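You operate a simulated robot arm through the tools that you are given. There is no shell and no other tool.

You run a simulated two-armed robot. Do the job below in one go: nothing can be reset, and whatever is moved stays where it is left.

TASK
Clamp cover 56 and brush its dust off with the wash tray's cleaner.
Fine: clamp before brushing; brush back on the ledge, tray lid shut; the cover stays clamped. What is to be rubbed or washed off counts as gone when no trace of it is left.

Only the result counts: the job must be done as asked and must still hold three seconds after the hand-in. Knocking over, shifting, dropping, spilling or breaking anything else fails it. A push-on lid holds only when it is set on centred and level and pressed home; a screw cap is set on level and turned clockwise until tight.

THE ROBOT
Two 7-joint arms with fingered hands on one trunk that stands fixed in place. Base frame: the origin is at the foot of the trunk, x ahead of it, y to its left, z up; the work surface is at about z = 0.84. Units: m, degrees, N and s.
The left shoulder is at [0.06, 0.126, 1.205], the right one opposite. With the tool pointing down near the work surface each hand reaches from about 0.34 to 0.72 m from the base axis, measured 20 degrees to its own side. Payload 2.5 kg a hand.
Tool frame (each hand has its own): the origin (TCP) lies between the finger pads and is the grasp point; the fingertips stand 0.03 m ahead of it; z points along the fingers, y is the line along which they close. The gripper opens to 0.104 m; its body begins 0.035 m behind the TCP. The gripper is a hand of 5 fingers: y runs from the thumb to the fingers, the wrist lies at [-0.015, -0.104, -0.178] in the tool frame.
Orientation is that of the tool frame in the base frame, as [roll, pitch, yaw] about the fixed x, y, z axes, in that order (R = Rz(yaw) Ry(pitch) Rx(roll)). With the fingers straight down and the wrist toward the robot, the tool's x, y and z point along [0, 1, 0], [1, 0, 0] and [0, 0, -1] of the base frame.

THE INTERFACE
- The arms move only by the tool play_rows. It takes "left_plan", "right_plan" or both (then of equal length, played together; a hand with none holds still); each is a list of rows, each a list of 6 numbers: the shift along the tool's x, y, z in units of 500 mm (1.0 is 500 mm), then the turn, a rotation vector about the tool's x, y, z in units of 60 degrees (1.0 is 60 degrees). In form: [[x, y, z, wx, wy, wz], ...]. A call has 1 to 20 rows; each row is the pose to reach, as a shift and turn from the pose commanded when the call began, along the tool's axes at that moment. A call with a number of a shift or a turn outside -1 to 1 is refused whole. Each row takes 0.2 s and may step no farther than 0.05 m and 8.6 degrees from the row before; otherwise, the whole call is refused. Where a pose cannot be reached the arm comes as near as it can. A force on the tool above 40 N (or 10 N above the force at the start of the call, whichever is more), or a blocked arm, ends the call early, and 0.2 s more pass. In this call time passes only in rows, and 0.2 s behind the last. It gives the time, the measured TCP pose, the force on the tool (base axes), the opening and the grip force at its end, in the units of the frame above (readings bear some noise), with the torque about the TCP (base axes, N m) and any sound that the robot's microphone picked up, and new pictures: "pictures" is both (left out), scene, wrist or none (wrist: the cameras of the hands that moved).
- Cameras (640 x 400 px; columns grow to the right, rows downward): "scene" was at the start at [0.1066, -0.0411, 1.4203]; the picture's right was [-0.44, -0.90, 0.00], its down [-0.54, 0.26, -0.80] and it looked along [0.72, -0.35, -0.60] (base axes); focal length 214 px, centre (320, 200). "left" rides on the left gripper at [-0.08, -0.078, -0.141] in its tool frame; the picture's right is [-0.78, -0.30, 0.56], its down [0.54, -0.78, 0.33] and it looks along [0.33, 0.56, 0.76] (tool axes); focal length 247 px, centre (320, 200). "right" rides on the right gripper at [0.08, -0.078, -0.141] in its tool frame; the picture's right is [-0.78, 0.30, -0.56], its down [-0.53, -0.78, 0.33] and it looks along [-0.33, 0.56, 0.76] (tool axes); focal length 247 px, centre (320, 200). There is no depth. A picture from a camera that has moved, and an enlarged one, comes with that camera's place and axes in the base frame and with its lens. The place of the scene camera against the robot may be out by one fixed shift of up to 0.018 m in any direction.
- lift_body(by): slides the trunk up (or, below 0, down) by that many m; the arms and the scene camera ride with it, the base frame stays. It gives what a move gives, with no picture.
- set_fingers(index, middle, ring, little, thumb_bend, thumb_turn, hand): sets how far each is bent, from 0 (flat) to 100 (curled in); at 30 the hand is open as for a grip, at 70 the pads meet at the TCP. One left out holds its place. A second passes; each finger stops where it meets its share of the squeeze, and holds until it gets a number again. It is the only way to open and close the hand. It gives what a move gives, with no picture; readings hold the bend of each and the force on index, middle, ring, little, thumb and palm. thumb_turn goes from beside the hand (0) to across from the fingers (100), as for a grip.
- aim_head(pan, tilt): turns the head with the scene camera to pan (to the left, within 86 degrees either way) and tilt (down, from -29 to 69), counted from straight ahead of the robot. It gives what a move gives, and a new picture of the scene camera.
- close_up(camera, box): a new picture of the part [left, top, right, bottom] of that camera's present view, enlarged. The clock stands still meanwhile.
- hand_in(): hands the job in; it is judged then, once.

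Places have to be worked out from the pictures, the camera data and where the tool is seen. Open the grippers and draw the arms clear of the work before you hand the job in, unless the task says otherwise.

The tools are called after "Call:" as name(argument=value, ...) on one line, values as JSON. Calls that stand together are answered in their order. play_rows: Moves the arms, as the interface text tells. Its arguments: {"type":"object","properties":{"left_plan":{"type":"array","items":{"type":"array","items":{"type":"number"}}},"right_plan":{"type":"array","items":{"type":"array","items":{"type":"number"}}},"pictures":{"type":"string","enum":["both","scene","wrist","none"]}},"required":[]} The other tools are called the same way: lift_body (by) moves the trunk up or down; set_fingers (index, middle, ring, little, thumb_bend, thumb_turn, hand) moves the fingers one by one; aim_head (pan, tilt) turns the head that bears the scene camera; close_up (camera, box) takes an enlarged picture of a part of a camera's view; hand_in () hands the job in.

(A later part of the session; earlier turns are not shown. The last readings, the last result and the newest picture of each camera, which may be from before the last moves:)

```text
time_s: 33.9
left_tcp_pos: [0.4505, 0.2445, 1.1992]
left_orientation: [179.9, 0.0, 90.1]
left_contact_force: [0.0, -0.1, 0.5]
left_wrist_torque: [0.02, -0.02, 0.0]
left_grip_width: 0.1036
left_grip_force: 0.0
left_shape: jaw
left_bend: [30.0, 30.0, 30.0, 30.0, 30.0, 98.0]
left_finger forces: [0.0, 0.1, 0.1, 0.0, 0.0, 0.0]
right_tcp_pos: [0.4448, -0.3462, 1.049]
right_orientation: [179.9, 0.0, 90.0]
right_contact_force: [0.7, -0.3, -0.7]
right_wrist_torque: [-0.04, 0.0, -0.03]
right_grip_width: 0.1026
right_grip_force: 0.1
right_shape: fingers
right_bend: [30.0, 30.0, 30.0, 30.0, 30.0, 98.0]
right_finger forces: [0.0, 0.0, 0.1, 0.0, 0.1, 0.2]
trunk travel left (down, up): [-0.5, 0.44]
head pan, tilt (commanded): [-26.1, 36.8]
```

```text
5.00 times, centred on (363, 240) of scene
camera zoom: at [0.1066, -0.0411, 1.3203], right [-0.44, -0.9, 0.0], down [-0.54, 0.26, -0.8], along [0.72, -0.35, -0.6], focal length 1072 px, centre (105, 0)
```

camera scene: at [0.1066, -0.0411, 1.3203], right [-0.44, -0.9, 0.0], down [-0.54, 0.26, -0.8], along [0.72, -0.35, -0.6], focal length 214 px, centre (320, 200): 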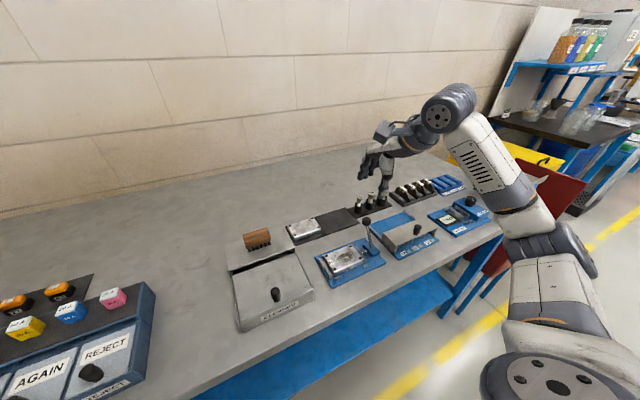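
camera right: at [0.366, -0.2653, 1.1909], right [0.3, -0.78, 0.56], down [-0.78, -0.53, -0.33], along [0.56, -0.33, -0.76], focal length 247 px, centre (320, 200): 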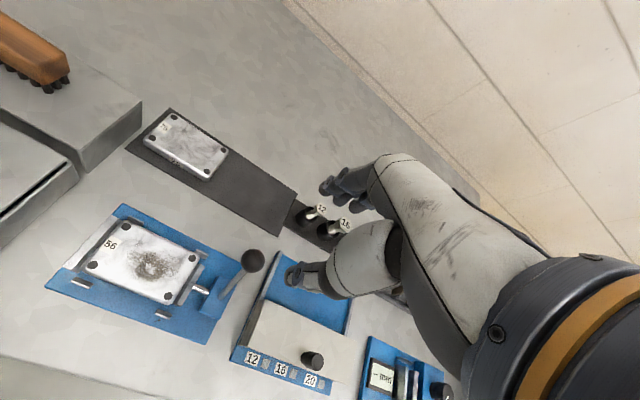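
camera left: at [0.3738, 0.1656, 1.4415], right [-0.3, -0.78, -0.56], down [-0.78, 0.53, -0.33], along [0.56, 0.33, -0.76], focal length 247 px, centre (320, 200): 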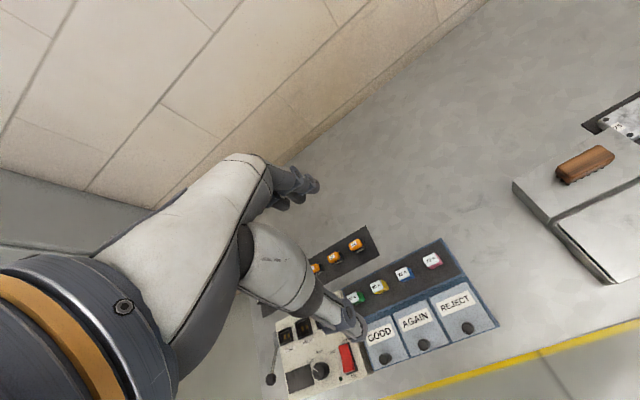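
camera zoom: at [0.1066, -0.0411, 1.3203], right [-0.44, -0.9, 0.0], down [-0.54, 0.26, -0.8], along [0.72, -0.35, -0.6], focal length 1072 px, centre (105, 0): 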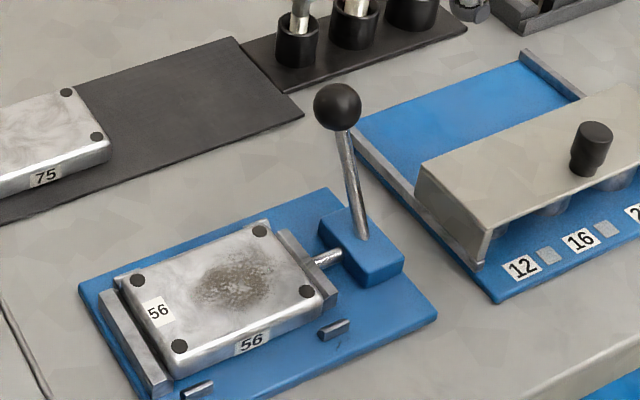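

The lever stays put and the cover is clamped. Next comes the tray lid: I bring the right hand above the tray to view the knob and lid edges.

Call:
play_rows(right_plan=[[0.08, -0.013, 0.0, 0, 0, 0], [0.16, -0.026, 0.0, 0, 0, 0], [0.245, -0.04, 0.0, 0, 0, 0], [0.33, -0.053, 0.01, 0, 0, 0], [0.41, -0.066, 0.02, 0, 0, 0], [0.49, -0.079, 0.03, 0, 0, 0], [0.572, -0.09, 0.04, 0, 0, 0]], pictures="both")

Call:
close_up(camera="right", box=[130, 110, 400, 330])

Call:
close_up(camera="scene", box=[220, 220, 330, 340])

```text
time_s: 35.5
left_tcp_pos: [0.4522, 0.2452, 1.1999]
left_orientation: [-180.0, -0.1, 90.1]
left_contact_force: [0.0, 0.0, 0.5]
left_wrist_torque: [0.0, 0.01, 0.0]
left_grip_width: 0.1037
left_grip_force: 0.1
left_shape: jaw
left_bend: [30.0, 30.0, 30.0, 30.0, 30.0, 98.0]
left_finger forces: [0.0, 0.0, 0.0, 0.0, 0.1, 0.0]
right_tcp_pos: [0.4, -0.0589, 1.0274]
right_orientation: [180.0, 0.0, 89.8]
right_contact_force: [-0.5, -0.1, 0.2]
right_wrist_torque: [0.03, 0.0, 0.01]
right_grip_width: 0.103
right_grip_force: 0.1
right_shape: fingers
right_bend: [30.0, 30.0, 30.0, 30.0, 30.0, 98.0]
right_finger forces: [0.0, 0.0, 0.0, 0.0, 0.0, 0.0]
trunk travel left (down, up): [-0.5, 0.44]
head pan, tilt (commanded): [-26.1, 36.8]
camera scene: at [0.1066, -0.0409, 1.3203], right [-0.44, -0.9, 0.0], down [-0.54, 0.26, -0.8], along [0.72, -0.35, -0.6], focal length 214 px, centre (320, 200)
camera right: at [0.3211, 0.0213, 1.1697], right [0.29, -0.78, 0.56], down [-0.78, -0.53, -0.33], along [0.56, -0.33, -0.76], focal length 247 px, centre (320, 200)
```

scene: 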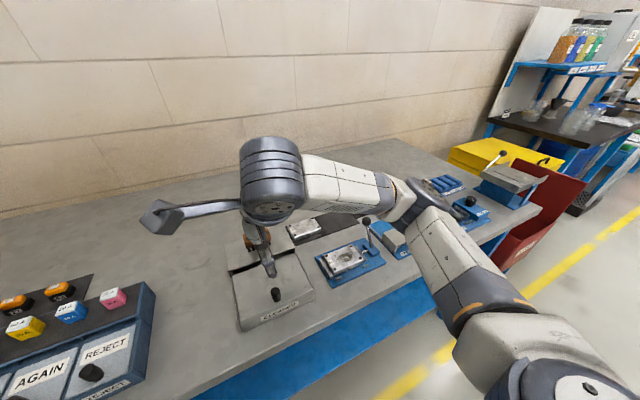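
right: 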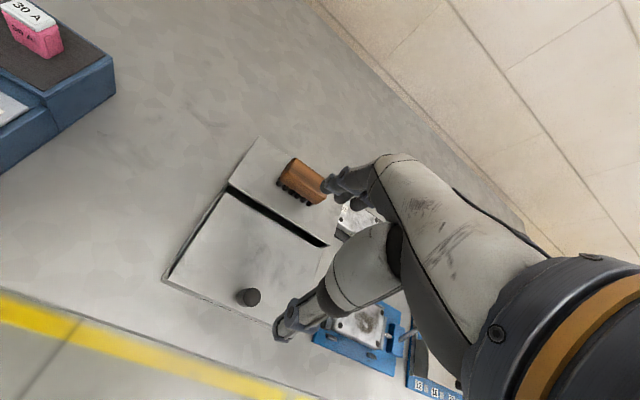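

```text
1.82 times, centred on (265, 220) of right
camera zoom: at [0.3211, 0.0213, 1.1697], right [0.29, -0.78, 0.56], down [-0.78, -0.53, -0.33], along [0.56, -0.33, -0.76], focal length 449 px, centre (420, 164)
```

zoom: 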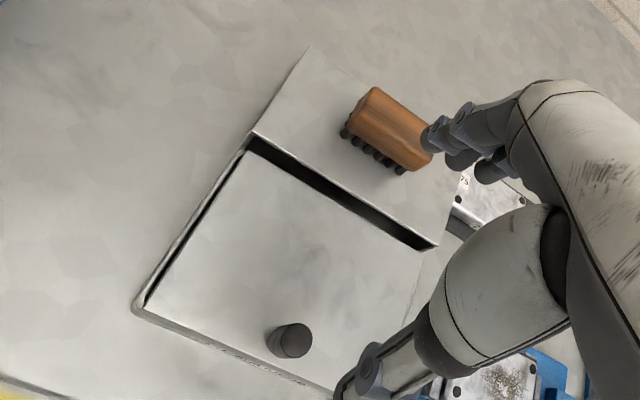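

```text
3.33 times, centred on (275, 280) of scene
camera zoom: at [0.1066, -0.0409, 1.3203], right [-0.44, -0.9, 0.0], down [-0.54, 0.26, -0.8], along [0.72, -0.35, -0.6], focal length 715 px, centre (470, -67)
```

zoom: 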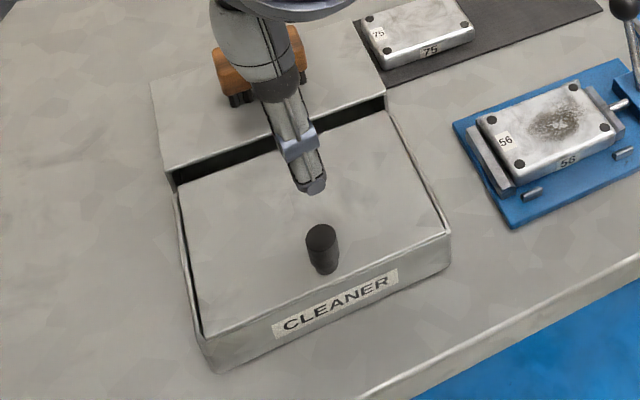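

The knob top is at about (0.363, -0.057, 0.914), the lid top at z≈0.882, and the dark slot under the ledge shows the lid must slide that way. I half-close the fingers and move above the knob.

Call:
set_fingers(hand="right", index=48, middle=48, ring=48, little=48, thumb_bend=46)

Call:
play_rows(right_plan=[[-0.003, -0.02, 0.03, 0, 0, 0], [-0.006, -0.04, 0.06, 0, 0, 0], [-0.009, -0.06, 0.09, 0, 0, 0], [-0.011, -0.074, 0.12, 0, 0, 0]], pictures="both")

Call:
close_up(camera="right", box=[180, 160, 400, 370])

Call:
close_up(camera="scene", box=[220, 220, 330, 340])

```text
time_s: 36.5
left_tcp_pos: [0.4519, 0.2445, 1.2006]
left_orientation: [180.0, 0.0, 90.2]
left_contact_force: [-0.6, 0.0, 0.2]
left_wrist_torque: [-0.01, -0.03, 0.0]
left_grip_width: 0.104
left_grip_force: 0.1
left_shape: jaw
left_bend: [30.0, 30.0, 30.0, 30.0, 30.0, 98.0]
left_finger forces: [0.1, 0.0, 0.0, 0.0, 0.1, 0.1]
right_tcp_pos: [0.3991, -0.0598, 1.0284]
right_orientation: [-179.9, 0.0, 89.9]
right_contact_force: [-0.2, -0.4, 0.2]
right_wrist_torque: [-0.02, 0.0, 0.01]
right_grip_width: 0.0604
right_grip_force: 0.1
right_shape: fingers
right_bend: [48.0, 48.0, 48.0, 48.0, 46.0, 98.0]
right_finger forces: [0.1, 0.0, 0.0, 0.0, 0.0, 0.0]
trunk travel left (down, up): [-0.5, 0.44]
head pan, tilt (commanded): [-26.1, 36.8]
```

```text
time_s: 37.5
left_tcp_pos: [0.4515, 0.2448, 1.2005]
left_orientation: [180.0, 0.0, 90.1]
left_contact_force: [0.0, 0.2, 0.4]
left_wrist_torque: [0.04, 0.02, -0.02]
left_grip_width: 0.1035
left_grip_force: 0.0
left_shape: jaw
left_bend: [30.0, 30.0, 30.0, 30.0, 30.0, 98.0]
left_finger forces: [0.0, 0.1, 0.1, 0.0, 0.1, 0.1]
right_tcp_pos: [0.3623, -0.0656, 0.9694]
right_orientation: [180.0, 0.0, 90.0]
right_contact_force: [0.2, 0.5, 0.9]
right_wrist_torque: [-0.02, 0.02, -0.01]
right_grip_width: 0.0603
right_grip_force: 0.1
right_shape: fingers
right_bend: [48.0, 48.0, 48.0, 48.0, 46.0, 98.0]
right_finger forces: [0.1, 0.0, 0.0, 0.0, 0.1, 0.0]
trunk travel left (down, up): [-0.5, 0.44]
head pan, tilt (commanded): [-26.1, 36.8]
camera scene: at [0.1066, -0.0412, 1.3203], right [-0.44, -0.9, 0.0], down [-0.54, 0.26, -0.8], along [0.72, -0.35, -0.6], focal length 214 px, centre (320, 200)
camera right: at [0.2837, 0.0145, 1.1098], right [0.3, -0.78, 0.56], down [-0.78, -0.53, -0.33], along [0.56, -0.33, -0.76], focal length 247 px, centre (320, 200)
```

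scene: 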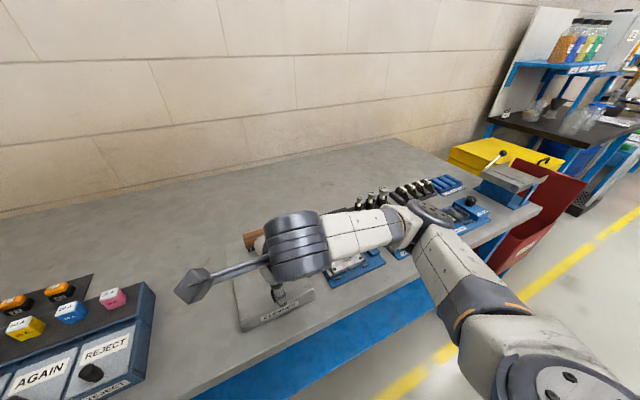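
right: 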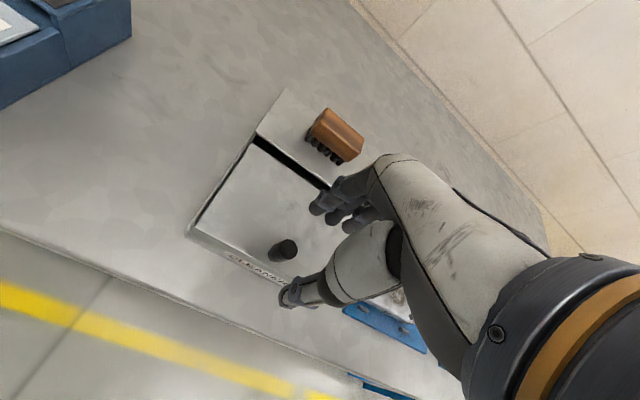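

```text
1.90 times, centred on (290, 265) of right
camera zoom: at [0.2837, 0.0145, 1.1098], right [0.3, -0.78, 0.56], down [-0.78, -0.53, -0.33], along [0.56, -0.33, -0.76], focal length 470 px, centre (377, 76)
```

zoom: 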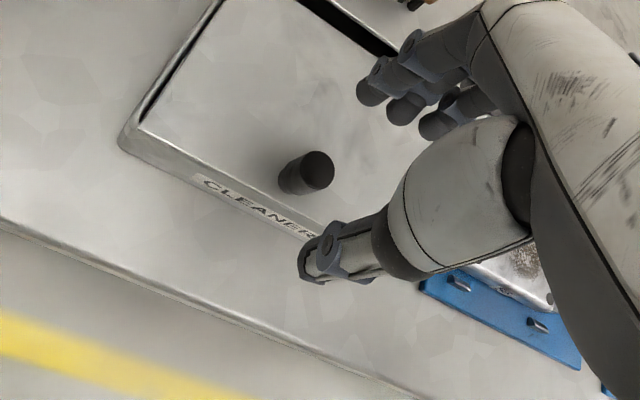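

```text
3.33 times, centred on (275, 280) of scene
camera zoom: at [0.1066, -0.0412, 1.3203], right [-0.44, -0.9, 0.0], down [-0.54, 0.26, -0.8], along [0.72, -0.35, -0.6], focal length 715 px, centre (470, -67)
```

zoom: 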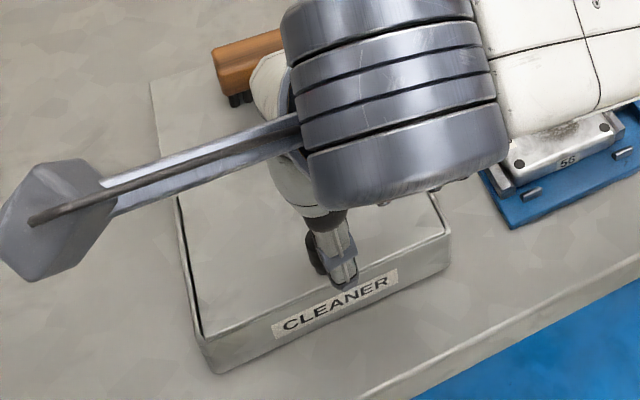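

Thumb and index tips line up with the knob in y. I lower the hand so the tips come beside the knob, just above the lid.

Call:
play_rows(right_plan=[[0, 0.003, 0.04, 0, 0, 0], [0, 0.005, 0.08, 0, 0, 0], [0, 0.005, 0.106, 0, 0, 0]], pictures="wrist")

Call:
close_up(camera="right", box=[180, 160, 400, 370])

```text
time_s: 38.3
left_tcp_pos: [0.4512, 0.2462, 1.2023]
left_orientation: [179.9, -0.1, 90.1]
left_contact_force: [0.6, 0.3, 0.4]
left_wrist_torque: [0.02, -0.02, -0.02]
left_grip_width: 0.1038
left_grip_force: 0.1
left_shape: jaw
left_bend: [30.0, 30.0, 30.0, 30.0, 30.0, 98.0]
left_finger forces: [0.0, 0.0, 0.1, 0.0, 0.0, 0.0]
right_tcp_pos: [0.3651, -0.0651, 0.9203]
right_orientation: [179.3, -0.4, 89.9]
right_contact_force: [1.6, -1.5, 19.0]
right_wrist_torque: [-0.24, -0.73, -0.05]
right_grip_width: 0.0602
right_grip_force: 9.8
right_shape: fingers
right_bend: [48.0, 46.0, 48.0, 48.0, 46.0, 98.0]
right_finger forces: [0.2, 19.1, 0.1, 0.0, 0.0, 0.0]
trunk travel left (down, up): [-0.5, 0.44]
head pan, tilt (commanded): [-26.1, 36.8]
camera right: at [0.2858, 0.0146, 1.0604], right [0.29, -0.78, 0.56], down [-0.77, -0.53, -0.34], along [0.56, -0.33, -0.76], focal length 247 px, centre (320, 200)
```

right: 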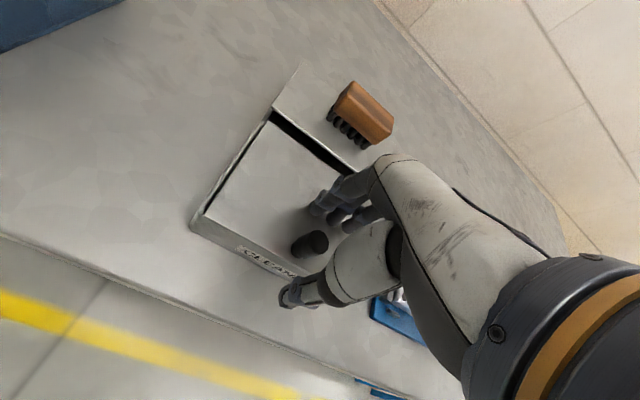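

```text
1.90 times, centred on (290, 265) of right
camera zoom: at [0.2858, 0.0146, 1.0604], right [0.29, -0.78, 0.56], down [-0.77, -0.53, -0.34], along [0.56, -0.33, -0.76], focal length 470 px, centre (377, 76)
```

zoom: 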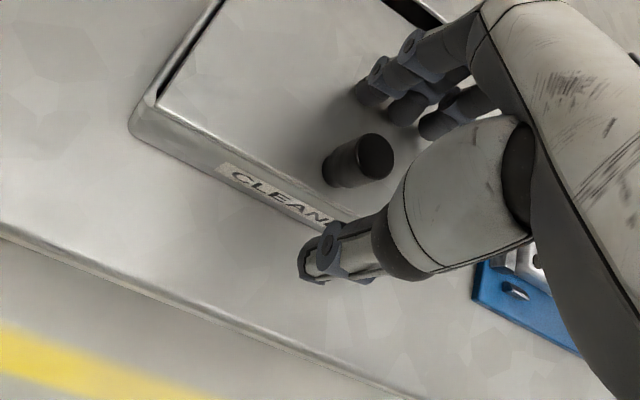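

The middle fingertip just touched the lid, so the lid is at about z=0.888. I raise 5 mm and close thumb, index and middle on the knob.

Call:
play_rows(right_plan=[[0.001, -0.002, -0.012, 0, 0, 0]], pictures="none")

Call:
set_fingers(hand="right", index=68, middle=68, thumb_bend=68)

Call:
close_up(camera="right", box=[180, 160, 400, 370])

```text
time_s: 38.7
left_tcp_pos: [0.4514, 0.2451, 1.2005]
left_orientation: [-179.9, 0.1, 90.1]
left_contact_force: [0.2, 0.1, -0.9]
left_wrist_torque: [-0.01, -0.01, 0.0]
left_grip_width: 0.1038
left_grip_force: 0.1
left_shape: jaw
left_bend: [30.0, 30.0, 30.0, 30.0, 30.0, 98.0]
left_finger forces: [0.0, 0.0, 0.1, 0.0, 0.0, 0.0]
right_tcp_pos: [0.3632, -0.0659, 0.9206]
right_orientation: [-179.9, 0.1, 90.1]
right_contact_force: [0.6, -0.4, 8.4]
right_wrist_torque: [-0.08, -0.35, -0.06]
right_grip_width: 0.0601
right_grip_force: 4.6
right_shape: fingers
right_bend: [48.0, 46.0, 48.0, 48.0, 46.0, 98.0]
right_finger forces: [0.0, 8.1, 0.1, 0.0, 0.0, 0.0]
trunk travel left (down, up): [-0.5, 0.44]
head pan, tilt (commanded): [-26.1, 36.8]
```

```text
time_s: 39.7
left_tcp_pos: [0.4519, 0.2456, 1.2007]
left_orientation: [-180.0, 0.1, 90.1]
left_contact_force: [0.2, 0.5, -0.8]
left_wrist_torque: [-0.01, 0.02, -0.01]
left_grip_width: 0.1036
left_grip_force: 0.1
left_shape: jaw
left_bend: [30.0, 30.0, 30.0, 30.0, 30.0, 98.0]
left_finger forces: [0.0, 0.0, 0.0, 0.0, 0.1, 0.0]
right_tcp_pos: [0.3637, -0.0651, 0.92]
right_orientation: [-179.9, 0.0, 90.0]
right_contact_force: [-0.1, 0.3, -4.1]
right_wrist_torque: [-0.04, 0.04, 0.01]
right_grip_width: 0.0145
right_grip_force: 2.3
right_shape: fingers
right_bend: [64.0, 68.0, 48.0, 48.0, 65.0, 97.0]
right_finger forces: [2.3, 0.0, 0.1, 0.0, 2.5, 0.0]
trunk travel left (down, up): [-0.5, 0.44]
head pan, tilt (commanded): [-26.1, 36.8]
```

```text
1.90 times, centred on (290, 265) of right
camera zoom: at [0.2853, 0.0154, 1.0627], right [0.3, -0.78, 0.56], down [-0.78, -0.54, -0.33], along [0.55, -0.33, -0.76], focal length 470 px, centre (377, 76)
```

zoom: 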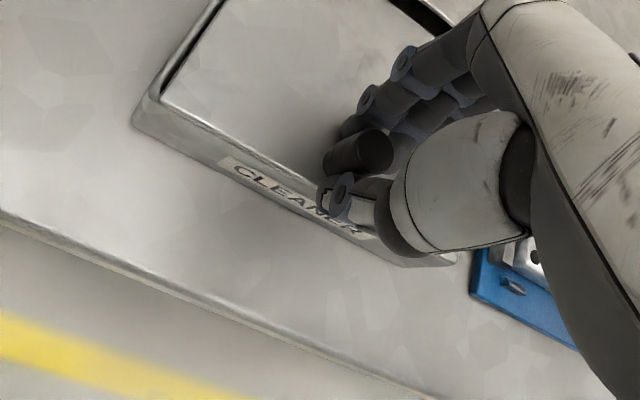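

The knob is held between index and thumb. I try sliding the lid gently in +x and watch the force.

Call:
play_rows(right_plan=[[0, 0.006, 0, 0, 0, 0], [0, 0.014, 0, 0, 0, 0], [0, 0.024, 0, 0, 0, 0], [0, 0.036, 0, 0, 0, 0]], pictures="wrist")

Call:
close_up(camera="right", box=[160, 60, 400, 300])

Call:
close_up(camera="scene", box=[220, 220, 330, 340])

```text
time_s: 40.7
left_tcp_pos: [0.4513, 0.2443, 1.1997]
left_orientation: [-180.0, 0.1, 90.1]
left_contact_force: [-0.4, 0.5, -0.1]
left_wrist_torque: [0.01, -0.03, 0.02]
left_grip_width: 0.1034
left_grip_force: 0.0
left_shape: jaw
left_bend: [30.0, 30.0, 30.0, 30.0, 30.0, 98.0]
left_finger forces: [0.0, 0.0, 0.1, 0.0, 0.1, 0.0]
right_tcp_pos: [0.383, -0.0646, 0.9217]
right_orientation: [180.0, -0.1, 90.0]
right_contact_force: [-0.4, 0.9, -4.1]
right_wrist_torque: [-0.01, -0.02, 0.01]
right_grip_width: 0.0148
right_grip_force: 2.2
right_shape: fingers
right_bend: [65.0, 68.0, 48.0, 48.0, 65.0, 97.0]
right_finger forces: [2.0, 0.0, 0.0, 0.0, 2.7, 0.0]
trunk travel left (down, up): [-0.5, 0.44]
head pan, tilt (commanded): [-26.1, 36.8]
camera right: at [0.3041, 0.0153, 1.0632], right [0.3, -0.78, 0.56], down [-0.78, -0.53, -0.33], along [0.56, -0.33, -0.76], focal length 247 px, centre (320, 200)
```

right: 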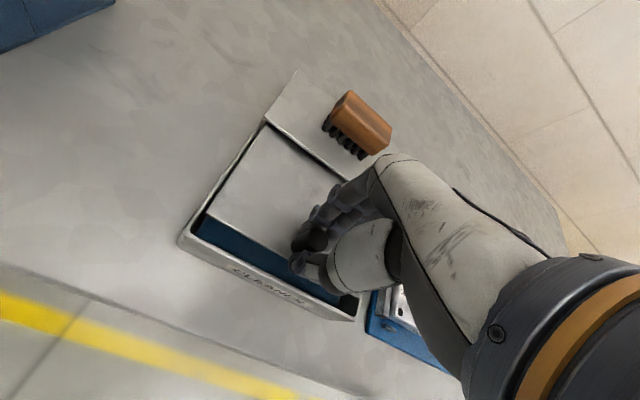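

```text
1.67 times, centred on (280, 180) of right
camera zoom: at [0.3041, 0.0153, 1.0632], right [0.3, -0.78, 0.56], down [-0.78, -0.53, -0.33], along [0.56, -0.33, -0.76], focal length 412 px, centre (387, 233)
```

zoom: 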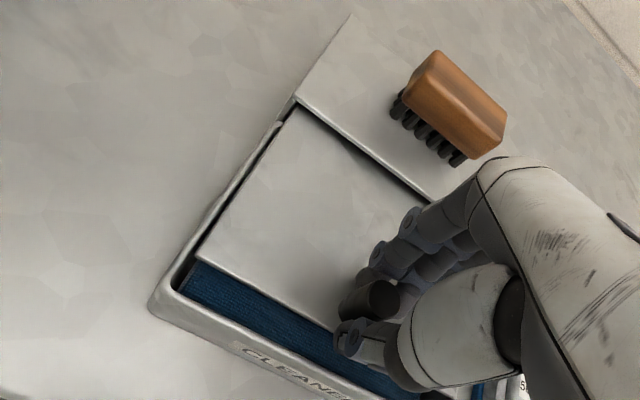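

```text
3.33 times, centred on (275, 280) of scene
camera zoom: at [0.1067, -0.0412, 1.3203], right [-0.44, -0.9, 0.0], down [-0.54, 0.26, -0.8], along [0.72, -0.35, -0.6], focal length 715 px, centre (470, -67)
```

zoom: 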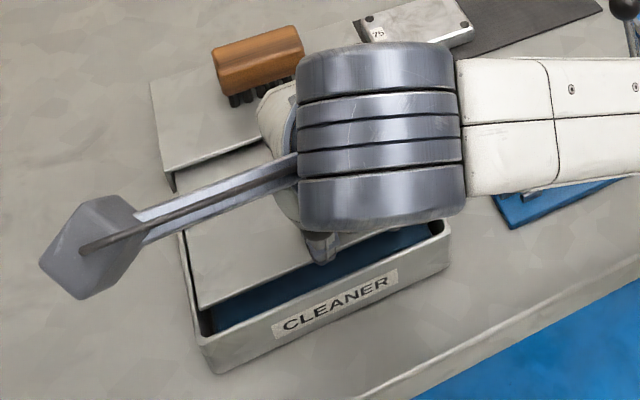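

The lid slides back under the ledge, revealing the blue cleaner. I slide it further, stopping before the fingers reach the ledge or the brush.

Call:
play_rows(right_plan=[[0, 0.02, 0, 0, 0, 0], [0, 0.04, 0, 0, 0, 0], [0, 0.06, 0, 0, 0, 0], [0, 0.08, 0, 0, 0, 0], [0, 0.1, 0, 0, 0, 0]], pictures="wrist")

Call:
close_up(camera="right", box=[160, 60, 400, 300])

Call:
close_up(camera="scene", box=[220, 200, 340, 340])

```text
time_s: 41.9
left_tcp_pos: [0.4518, 0.2458, 1.2013]
left_orientation: [-180.0, 0.0, 90.1]
left_contact_force: [-0.1, -0.3, -0.2]
left_wrist_torque: [-0.02, 0.01, -0.03]
left_grip_width: 0.1036
left_grip_force: 0.1
left_shape: jaw
left_bend: [30.0, 30.0, 30.0, 30.0, 30.0, 98.0]
left_finger forces: [0.1, 0.0, 0.0, 0.1, 0.1, 0.0]
right_tcp_pos: [0.4314, -0.0649, 0.9228]
right_orientation: [-180.0, 0.1, 90.0]
right_contact_force: [-6.3, -1.0, 0.7]
right_wrist_torque: [-0.15, -0.04, -0.17]
right_grip_width: 0.0144
right_grip_force: 5.3
right_shape: fingers
right_bend: [65.0, 68.0, 53.0, 48.0, 65.0, 97.0]
right_finger forces: [2.1, 0.0, 6.1, 0.0, 2.6, 0.0]
trunk travel left (down, up): [-0.5, 0.44]
head pan, tilt (commanded): [-26.1, 36.8]
camera right: at [0.3538, 0.0154, 1.063], right [0.3, -0.78, 0.56], down [-0.78, -0.54, -0.33], along [0.56, -0.33, -0.76], focal length 247 px, centre (320, 200)
```

right: 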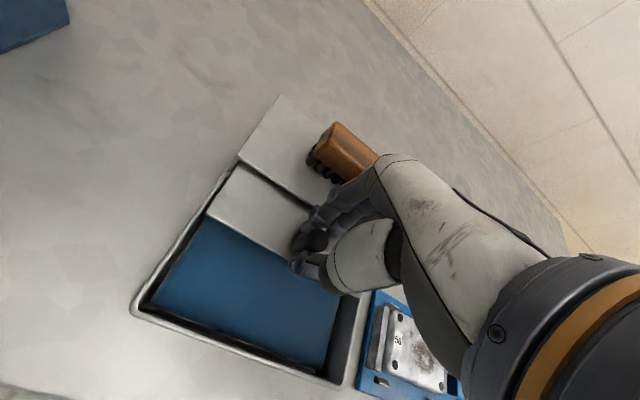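

```text
1.67 times, centred on (280, 180) of right
camera zoom: at [0.3538, 0.0154, 1.063], right [0.3, -0.78, 0.56], down [-0.78, -0.54, -0.33], along [0.56, -0.33, -0.76], focal length 412 px, centre (387, 233)
```

zoom: 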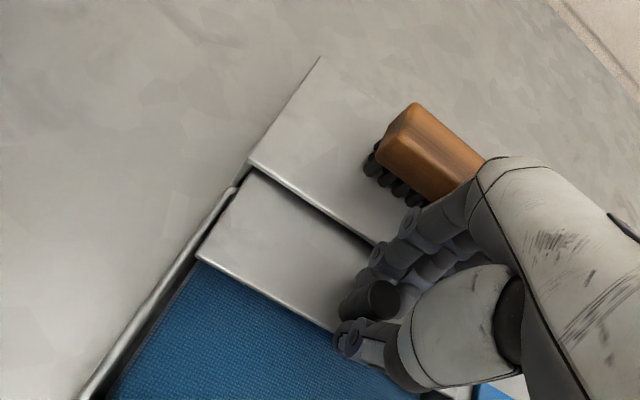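

```text
2.86 times, centred on (280, 270) of scene
camera zoom: at [0.1059, -0.0412, 1.3204], right [-0.44, -0.9, 0.0], down [-0.54, 0.26, -0.8], along [0.72, -0.35, -0.6], focal length 613 px, centre (434, 0)
```

zoom: 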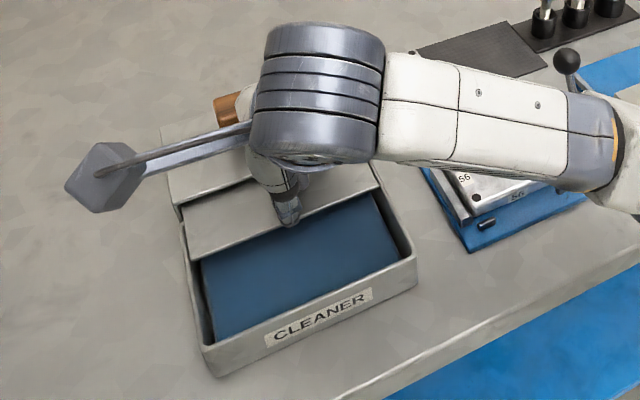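

The ring finger has met the ledge front, with the lid about 65 mm open. I back off slightly, release the knob, rise, and close the fingers into a fist-like pinch so that I can push the knob further from behind.

Call:
play_rows(right_plan=[[0, -0.012, 0, 0, 0, 0]], pictures="none")

Call:
set_fingers(hand="right", index=50, middle=52, ring=54, little=54, thumb_bend=46)

Call:
play_rows(right_plan=[[0, 0, -0.03, 0, 0, 0], [0, 0, -0.07, 0, 0, 0], [0, -0.05, -0.1, 0, 0, 0], [0, -0.1, -0.1, 0, 0, 0]], pictures="wrist")

Call:
close_up(camera="right", box=[120, 60, 400, 400])

```text
time_s: 42.3
left_tcp_pos: [0.4512, 0.245, 1.2005]
left_orientation: [179.9, 0.0, 90.1]
left_contact_force: [0.0, 0.0, -0.2]
left_wrist_torque: [-0.03, 0.0, 0.03]
left_grip_width: 0.1036
left_grip_force: 0.1
left_shape: jaw
left_bend: [30.0, 30.0, 30.0, 30.0, 30.0, 98.0]
left_finger forces: [0.1, 0.0, 0.0, 0.0, 0.1, 0.0]
right_tcp_pos: [0.4265, -0.0652, 0.9207]
right_orientation: [179.9, 0.0, 90.0]
right_contact_force: [-0.8, -0.3, 0.9]
right_wrist_torque: [-0.07, -0.09, -0.02]
right_grip_width: 0.0144
right_grip_force: 3.6
right_shape: fingers
right_bend: [65.0, 68.0, 49.0, 48.0, 65.0, 97.0]
right_finger forces: [2.6, 0.1, 2.1, 0.0, 2.2, 0.0]
trunk travel left (down, up): [-0.5, 0.44]
head pan, tilt (commanded): [-26.1, 36.8]
```

```text
time_s: 43.3
left_tcp_pos: [0.4517, 0.2449, 1.2009]
left_orientation: [179.9, 0.0, 90.0]
left_contact_force: [0.3, 0.0, 0.1]
left_wrist_torque: [0.03, 0.02, 0.0]
left_grip_width: 0.1038
left_grip_force: 0.1
left_shape: jaw
left_bend: [30.0, 30.0, 30.0, 30.0, 30.0, 98.0]
left_finger forces: [0.1, 0.0, 0.1, 0.0, 0.0, 0.0]
right_tcp_pos: [0.4276, -0.0649, 0.9206]
right_orientation: [-180.0, -0.1, 90.1]
right_contact_force: [-0.1, 0.5, 2.2]
right_wrist_torque: [-0.02, -0.07, -0.01]
right_grip_width: 0.0568
right_grip_force: 0.8
right_shape: fingers
right_bend: [50.0, 52.0, 54.0, 54.0, 46.0, 97.0]
right_finger forces: [0.0, 1.7, 0.1, 0.0, 0.0, 0.0]
trunk travel left (down, up): [-0.5, 0.44]
head pan, tilt (commanded): [-26.1, 36.8]
```

```text
time_s: 44.3
left_tcp_pos: [0.4518, 0.2457, 1.2007]
left_orientation: [-179.9, 0.0, 90.1]
left_contact_force: [0.0, -1.0, 1.0]
left_wrist_torque: [-0.01, -0.02, 0.02]
left_grip_width: 0.1036
left_grip_force: 0.0
left_shape: jaw
left_bend: [30.0, 30.0, 30.0, 30.0, 30.0, 98.0]
left_finger forces: [0.0, 0.0, 0.0, 0.0, 0.1, 0.0]
right_tcp_pos: [0.3765, -0.0654, 0.9718]
right_orientation: [179.9, 0.0, 90.0]
right_contact_force: [0.5, 0.2, -0.9]
right_wrist_torque: [-0.01, -0.03, 0.01]
right_grip_width: 0.057
right_grip_force: 0.1
right_shape: fingers
right_bend: [50.0, 52.0, 54.0, 54.0, 46.0, 97.0]
right_finger forces: [0.1, 0.0, 0.0, 0.0, 0.0, 0.1]
trunk travel left (down, up): [-0.5, 0.44]
head pan, tilt (commanded): [-26.1, 36.8]
camera right: at [0.2982, 0.0156, 1.1131], right [0.3, -0.78, 0.56], down [-0.78, -0.53, -0.33], along [0.56, -0.33, -0.76], focal length 247 px, centre (320, 200)
```

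right: 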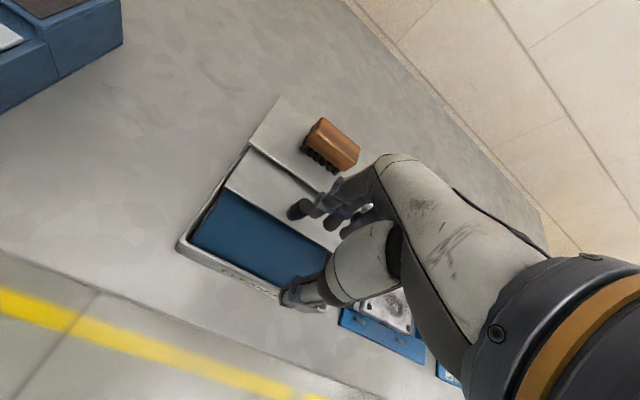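

```text
1.18 times, centred on (260, 230) of right
camera zoom: at [0.2982, 0.0156, 1.1131], right [0.3, -0.78, 0.56], down [-0.78, -0.53, -0.33], along [0.56, -0.33, -0.76], focal length 291 px, centre (391, 165)
```

zoom: 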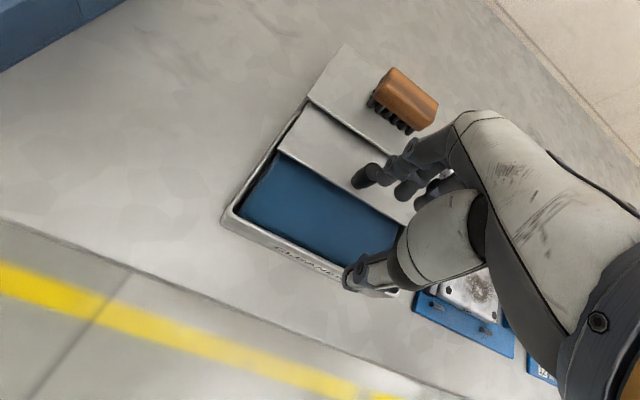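

The lid stays open. I pinch the fingers together, lower them behind the knob and push it the rest of the way toward the ledge.

Call:
set_fingers(hand="right", index=68, middle=68, ring=68, little=68, thumb_bend=66)

Call:
play_rows(right_plan=[[0, -0.01, 0.04, 0, 0, 0], [0, -0.01, 0.08, 0, 0, 0], [0, -0.01, 0.11, 0, 0, 0]], pictures="wrist")

Call:
close_up(camera="right", box=[160, 100, 400, 340])

```text
time_s: 45.3
left_tcp_pos: [0.4511, 0.2451, 1.2]
left_orientation: [179.9, 0.0, 90.2]
left_contact_force: [0.1, -0.5, 0.4]
left_wrist_torque: [0.0, -0.02, 0.03]
left_grip_width: 0.1036
left_grip_force: 0.0
left_shape: jaw
left_bend: [30.0, 30.0, 30.0, 30.0, 30.0, 98.0]
left_finger forces: [0.0, 0.1, 0.1, 0.1, 0.0, 0.0]
right_tcp_pos: [0.3772, -0.0647, 0.9708]
right_orientation: [179.9, 0.0, 90.0]
right_contact_force: [0.3, -0.4, 0.3]
right_wrist_torque: [0.03, 0.0, 0.01]
right_grip_width: 0.0089
right_grip_force: 0.1
right_shape: fingers
right_bend: [68.0, 68.0, 68.0, 68.0, 66.0, 97.0]
right_finger forces: [0.0, 0.0, 0.0, 0.0, 0.0, 0.0]
trunk travel left (down, up): [-0.5, 0.44]
head pan, tilt (commanded): [-26.1, 36.8]
```

```text
time_s: 46.1
left_tcp_pos: [0.4512, 0.2454, 1.2004]
left_orientation: [179.9, 0.0, 90.0]
left_contact_force: [0.3, -0.2, -0.1]
left_wrist_torque: [-0.02, 0.02, -0.01]
left_grip_width: 0.1038
left_grip_force: 0.0
left_shape: jaw
left_bend: [30.0, 30.0, 30.0, 30.0, 30.0, 98.0]
left_finger forces: [0.0, 0.1, 0.0, 0.1, 0.0, 0.0]
right_tcp_pos: [0.3716, -0.0677, 0.9161]
right_orientation: [180.0, 0.0, 90.0]
right_contact_force: [-0.4, -0.3, -0.1]
right_wrist_torque: [0.02, -0.02, 0.0]
right_grip_width: 0.009
right_grip_force: 0.1
right_shape: fingers
right_bend: [68.0, 68.0, 68.0, 68.0, 66.0, 97.0]
right_finger forces: [0.0, 0.0, 0.1, 0.1, 0.0, 0.0]
trunk travel left (down, up): [-0.5, 0.44]
head pan, tilt (commanded): [-26.1, 36.8]
camera right: at [0.2928, 0.0146, 1.0579], right [0.3, -0.78, 0.56], down [-0.78, -0.53, -0.33], along [0.56, -0.33, -0.76], focal length 247 px, centre (320, 200)
```

right: 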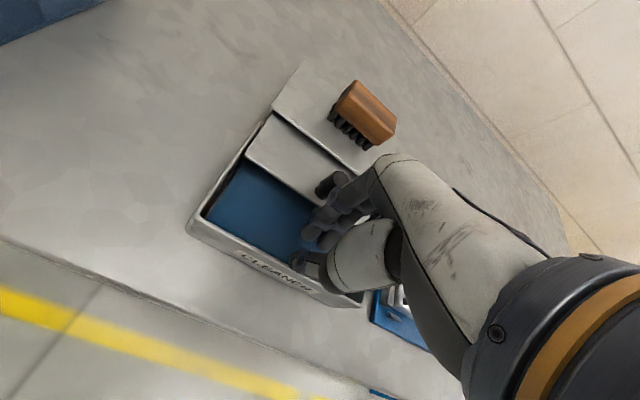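

```text
1.67 times, centred on (280, 220) of right
camera zoom: at [0.2928, 0.0146, 1.0579], right [0.3, -0.78, 0.56], down [-0.78, -0.53, -0.33], along [0.56, -0.33, -0.76], focal length 412 px, centre (387, 167)
```

zoom: 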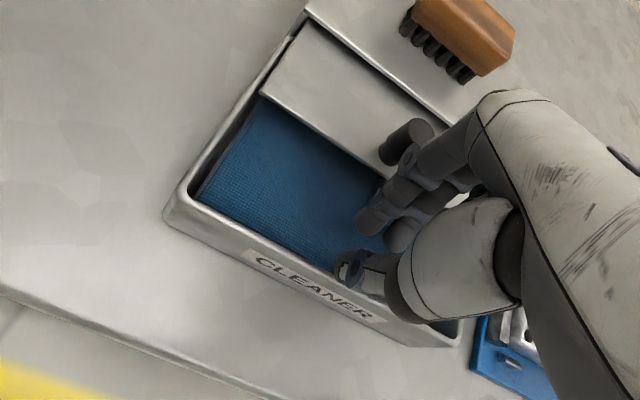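

The pinched fingers are behind the knob. I push in +x toward the ledge.

Call:
play_rows(right_plan=[[0, 0.02, 0, 0, 0, 0], [0, 0.04, 0, 0, 0, 0], [0, 0.06, 0, 0, 0, 0], [0, 0.075, 0, 0, 0, 0], [0, 0.09, 0, 0, 0, 0]], pictures="wrist")

Call:
close_up(camera="right", box=[160, 100, 400, 340])

```text
time_s: 47.3
left_tcp_pos: [0.4516, 0.246, 1.2005]
left_orientation: [179.9, 0.0, 90.1]
left_contact_force: [0.3, -0.4, -0.4]
left_wrist_torque: [0.01, 0.0, 0.03]
left_grip_width: 0.1034
left_grip_force: 0.1
left_shape: jaw
left_bend: [30.0, 30.0, 30.0, 30.0, 30.0, 98.0]
left_finger forces: [0.0, 0.0, 0.0, 0.0, 0.1, 0.0]
right_tcp_pos: [0.4162, -0.0657, 0.9174]
right_orientation: [-180.0, 0.0, 90.1]
right_contact_force: [-4.3, 0.2, 0.4]
right_wrist_torque: [0.02, -0.05, 0.03]
right_grip_width: 0.0057
right_grip_force: 1.6
right_shape: fingers
right_bend: [70.0, 68.0, 68.0, 68.0, 66.0, 97.0]
right_finger forces: [3.5, 0.0, 0.0, 0.0, 0.1, 0.1]
trunk travel left (down, up): [-0.5, 0.44]
head pan, tilt (commanded): [-26.1, 36.8]
camera right: at [0.3375, 0.0147, 1.0581], right [0.3, -0.78, 0.56], down [-0.78, -0.54, -0.33], along [0.56, -0.33, -0.76], focal length 247 px, centre (320, 200)
```

right: 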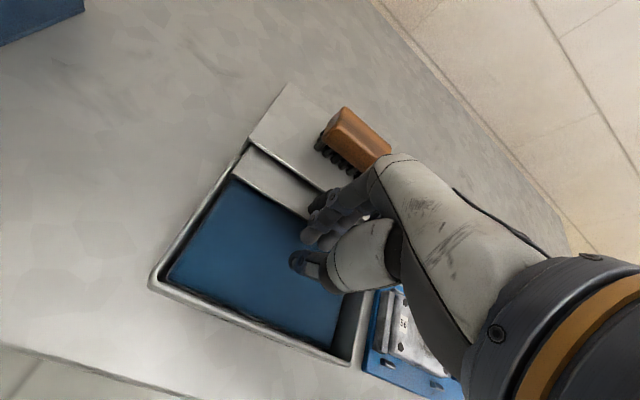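

```text
1.67 times, centred on (280, 220) of right
camera zoom: at [0.3375, 0.0147, 1.0581], right [0.3, -0.78, 0.56], down [-0.78, -0.54, -0.33], along [0.56, -0.33, -0.76], focal length 412 px, centre (387, 167)
```

zoom: 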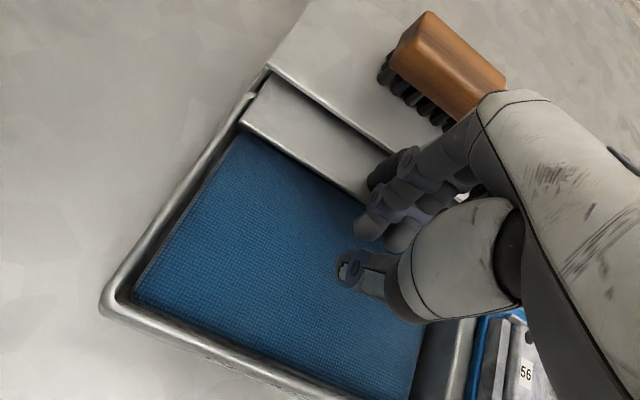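

The lid is now about 80 mm open and a blue cleaner pad is exposed. I push 10 mm more, staying clear of the brush.

Call:
play_rows(right_plan=[[0, 0.01, 0, 0, 0, 0], [0, 0.02, 0, 0, 0, 0]], pictures="none")

Call:
play_rows(right_plan=[[0, -0.03, 0, 0, 0, 0], [0, -0.06, -0.05, 0, 0, 0], [0, -0.06, -0.12, 0, 0, 0], [0, -0.06, -0.2, 0, 0, 0]], pictures="both")

Call:
close_up(camera="right", box=[120, 60, 400, 340])

Call:
close_up(camera="left", box=[480, 100, 640, 300])

```text
time_s: 47.9
left_tcp_pos: [0.4495, 0.2452, 1.2016]
left_orientation: [179.9, 0.0, 90.2]
left_contact_force: [-0.6, 0.9, -0.3]
left_wrist_torque: [0.01, 0.01, 0.02]
left_grip_width: 0.1036
left_grip_force: 0.1
left_shape: jaw
left_bend: [30.0, 30.0, 30.0, 30.0, 30.0, 98.0]
left_finger forces: [0.0, 0.0, 0.1, 0.1, 0.0, 0.0]
right_tcp_pos: [0.4243, -0.0655, 0.9156]
right_orientation: [-179.9, 0.0, 90.3]
right_contact_force: [-16.1, 0.3, 3.1]
right_wrist_torque: [0.03, -0.07, 0.13]
right_grip_width: 0.0001
right_grip_force: 7.6
right_shape: fingers
right_bend: [70.0, 68.0, 68.0, 68.0, 65.0, 97.0]
right_finger forces: [15.8, 0.1, 0.0, 0.1, 0.1, 0.0]
trunk travel left (down, up): [-0.5, 0.44]
head pan, tilt (commanded): [-26.1, 36.8]
```

```text
time_s: 48.9
left_tcp_pos: [0.4513, 0.2454, 1.201]
left_orientation: [180.0, 0.1, 90.0]
left_contact_force: [-0.8, 0.5, -1.0]
left_wrist_torque: [-0.04, -0.04, 0.0]
left_grip_width: 0.1037
left_grip_force: 0.0
left_shape: jaw
left_bend: [30.0, 30.0, 30.0, 30.0, 30.0, 98.0]
left_finger forces: [0.1, 0.0, 0.0, 0.1, 0.2, 0.1]
right_tcp_pos: [0.3958, -0.0667, 1.0161]
right_orientation: [179.9, 0.1, 90.0]
right_contact_force: [0.7, 0.2, 0.2]
right_wrist_torque: [-0.02, 0.0, 0.06]
right_grip_width: 0.0086
right_grip_force: 0.0
right_shape: fingers
right_bend: [68.0, 68.0, 68.0, 68.0, 66.0, 97.0]
right_finger forces: [0.0, 0.1, 0.0, 0.0, 0.0, 0.0]
trunk travel left (down, up): [-0.5, 0.44]
head pan, tilt (commanded): [-26.1, 36.8]
camera scene: at [0.1064, -0.0411, 1.3203], right [-0.44, -0.9, 0.0], down [-0.54, 0.26, -0.8], along [0.72, -0.35, -0.6], focal length 214 px, centre (320, 200)
camera right: at [0.3178, 0.0147, 1.1583], right [0.3, -0.78, 0.56], down [-0.78, -0.53, -0.33], along [0.56, -0.33, -0.76], focal length 247 px, centre (320, 200)
```

scene: 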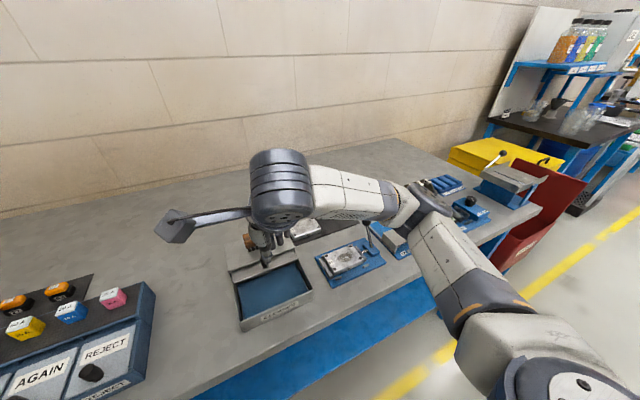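
right: 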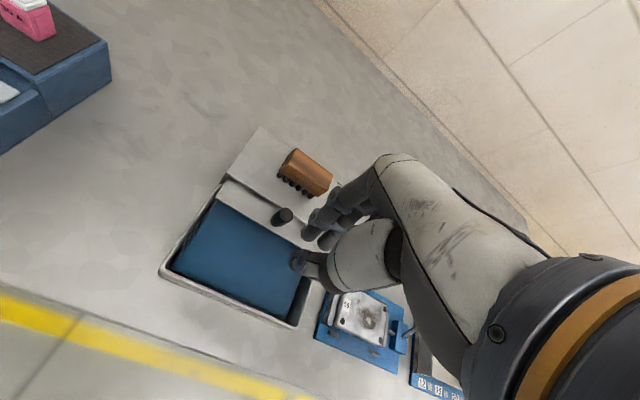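

```text
1.43 times, centred on (260, 200) of right
camera zoom: at [0.3178, 0.0147, 1.1583], right [0.3, -0.78, 0.56], down [-0.78, -0.53, -0.33], along [0.56, -0.33, -0.76], focal length 353 px, centre (406, 200)
```

zoom: 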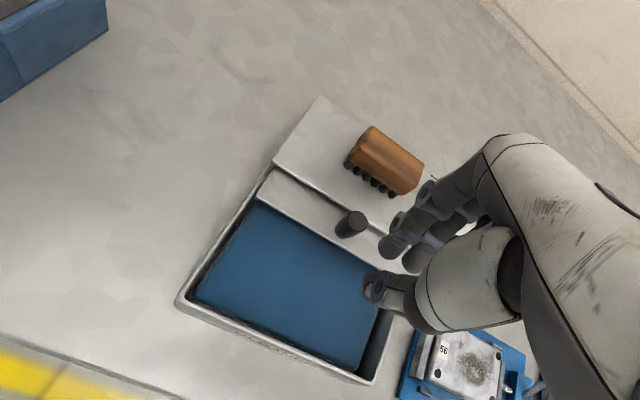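

```text
2.00 times, centred on (560, 200) of left
camera zoom: at [0.3743, 0.1648, 1.3416], right [-0.3, -0.78, -0.56], down [-0.78, 0.53, -0.33], along [0.56, 0.33, -0.76], focal length 494 px, centre (-160, 200)
```

zoom: 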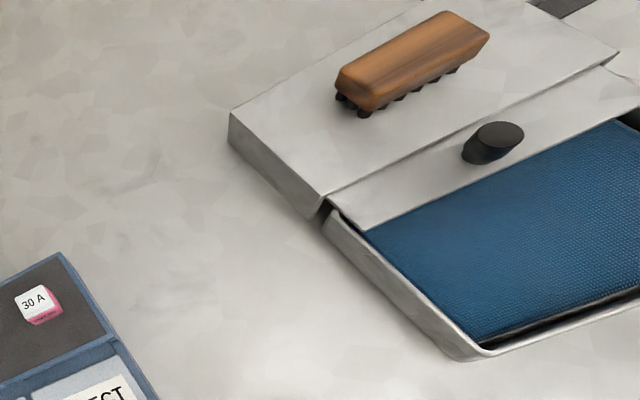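

The lid is fully open at its stop. The brush is at about (0.515, -0.059) on the ledge; I open the hand partway (to clear the knob) and move above the brush.

Call:
set_fingers(hand="right", index=46, middle=46, ring=46, little=46, thumb_bend=46)

Call:
play_rows(right_plan=[[0.009, 0.08, 0.0, 0, 0, 0], [0.018, 0.16, 0.01, 0, 0, 0], [0.027, 0.238, 0.03, 0, 0, 0]], pictures="both")

Call:
close_up(camera="right", box=[180, 120, 400, 340])

Call:
close_up(camera="left", box=[480, 60, 640, 200])

```text
time_s: 49.9
left_tcp_pos: [0.4518, 0.2463, 1.2014]
left_orientation: [-180.0, 0.0, 90.2]
left_contact_force: [0.0, 0.0, 0.1]
left_wrist_torque: [0.01, -0.02, -0.01]
left_grip_width: 0.1033
left_grip_force: 0.0
left_shape: jaw
left_bend: [30.0, 30.0, 30.0, 30.0, 30.0, 98.0]
left_finger forces: [0.0, 0.0, 0.1, 0.0, 0.0, 0.1]
right_tcp_pos: [0.3959, -0.0657, 1.0169]
right_orientation: [179.9, 0.0, 90.1]
right_contact_force: [-0.3, 0.3, 0.1]
right_wrist_torque: [0.01, -0.03, 0.03]
right_grip_width: 0.0617
right_grip_force: 0.1
right_shape: fingers
right_bend: [46.0, 46.0, 46.0, 46.0, 46.0, 97.0]
right_finger forces: [0.0, 0.0, 0.0, 0.0, 0.1, 0.0]
trunk travel left (down, up): [-0.5, 0.44]
head pan, tilt (commanded): [-26.1, 36.8]
```

```text
time_s: 50.7
left_tcp_pos: [0.4513, 0.2445, 1.2014]
left_orientation: [-180.0, 0.0, 90.2]
left_contact_force: [-0.4, -0.3, 0.9]
left_wrist_torque: [-0.03, 0.05, 0.04]
left_grip_width: 0.1038
left_grip_force: 0.0
left_shape: jaw
left_bend: [30.0, 30.0, 30.0, 30.0, 30.0, 98.0]
left_finger forces: [0.0, 0.1, 0.1, 0.0, 0.1, 0.1]
right_tcp_pos: [0.515, -0.0527, 1.0008]
right_orientation: [-179.9, 0.0, 89.9]
right_contact_force: [-0.6, -0.2, 0.3]
right_wrist_torque: [0.01, -0.02, 0.05]
right_grip_width: 0.0623
right_grip_force: 0.0
right_shape: fingers
right_bend: [46.0, 46.0, 46.0, 46.0, 46.0, 97.0]
right_finger forces: [0.0, 0.1, 0.1, 0.1, 0.1, 0.0]
trunk travel left (down, up): [-0.5, 0.44]
head pan, tilt (commanded): [-26.1, 36.8]
camera scene: at [0.1067, -0.0411, 1.3203], right [-0.44, -0.9, 0.0], down [-0.54, 0.26, -0.8], along [0.72, -0.35, -0.6], focal length 214 px, centre (320, 200)
camera right: at [0.4376, 0.0287, 1.1424], right [0.3, -0.78, 0.56], down [-0.78, -0.54, -0.33], along [0.56, -0.33, -0.76], focal length 247 px, centre (320, 200)
```

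scene: 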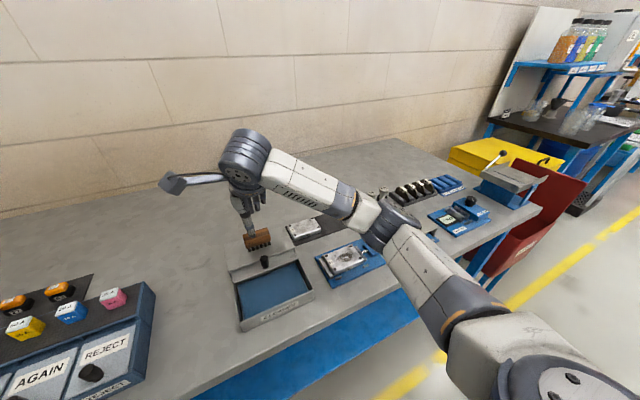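
right: 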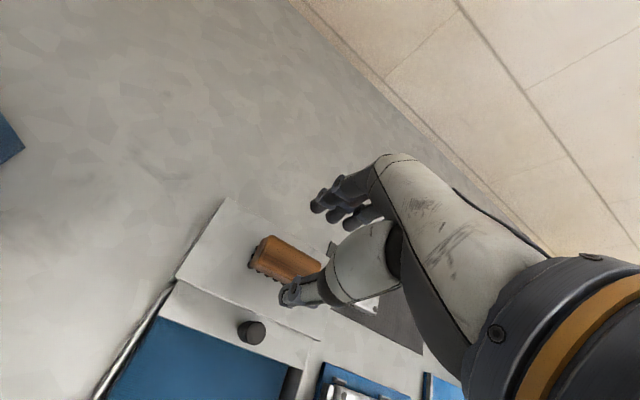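

```text
1.82 times, centred on (290, 230) of right
camera zoom: at [0.4376, 0.0287, 1.1424], right [0.3, -0.78, 0.56], down [-0.78, -0.54, -0.33], along [0.56, -0.33, -0.76], focal length 449 px, centre (374, 146)
```

zoom: 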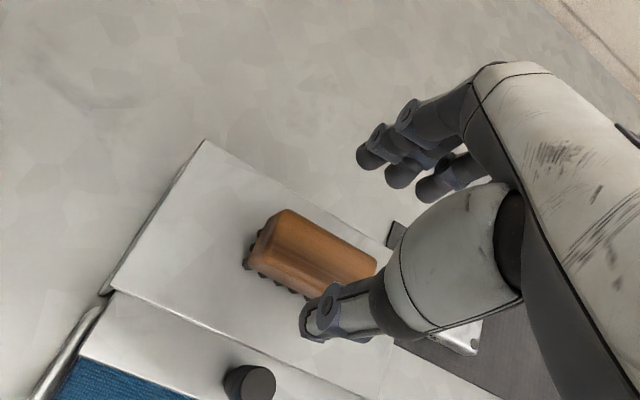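

```text
2.86 times, centred on (560, 130) of left
camera zoom: at [0.3746, 0.1649, 1.3415], right [-0.3, -0.78, -0.56], down [-0.78, 0.53, -0.33], along [0.55, 0.33, -0.76], focal length 706 px, centre (-366, 400)
```

zoom: 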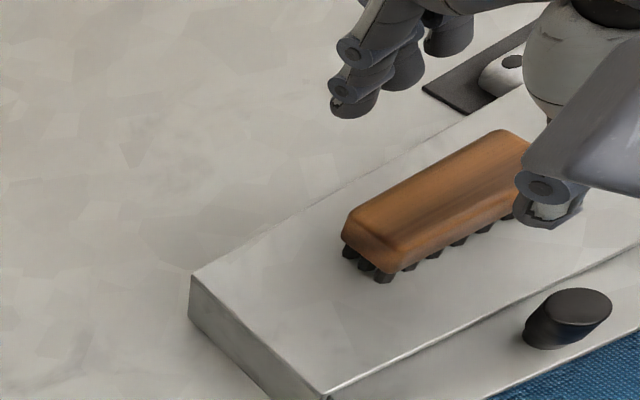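

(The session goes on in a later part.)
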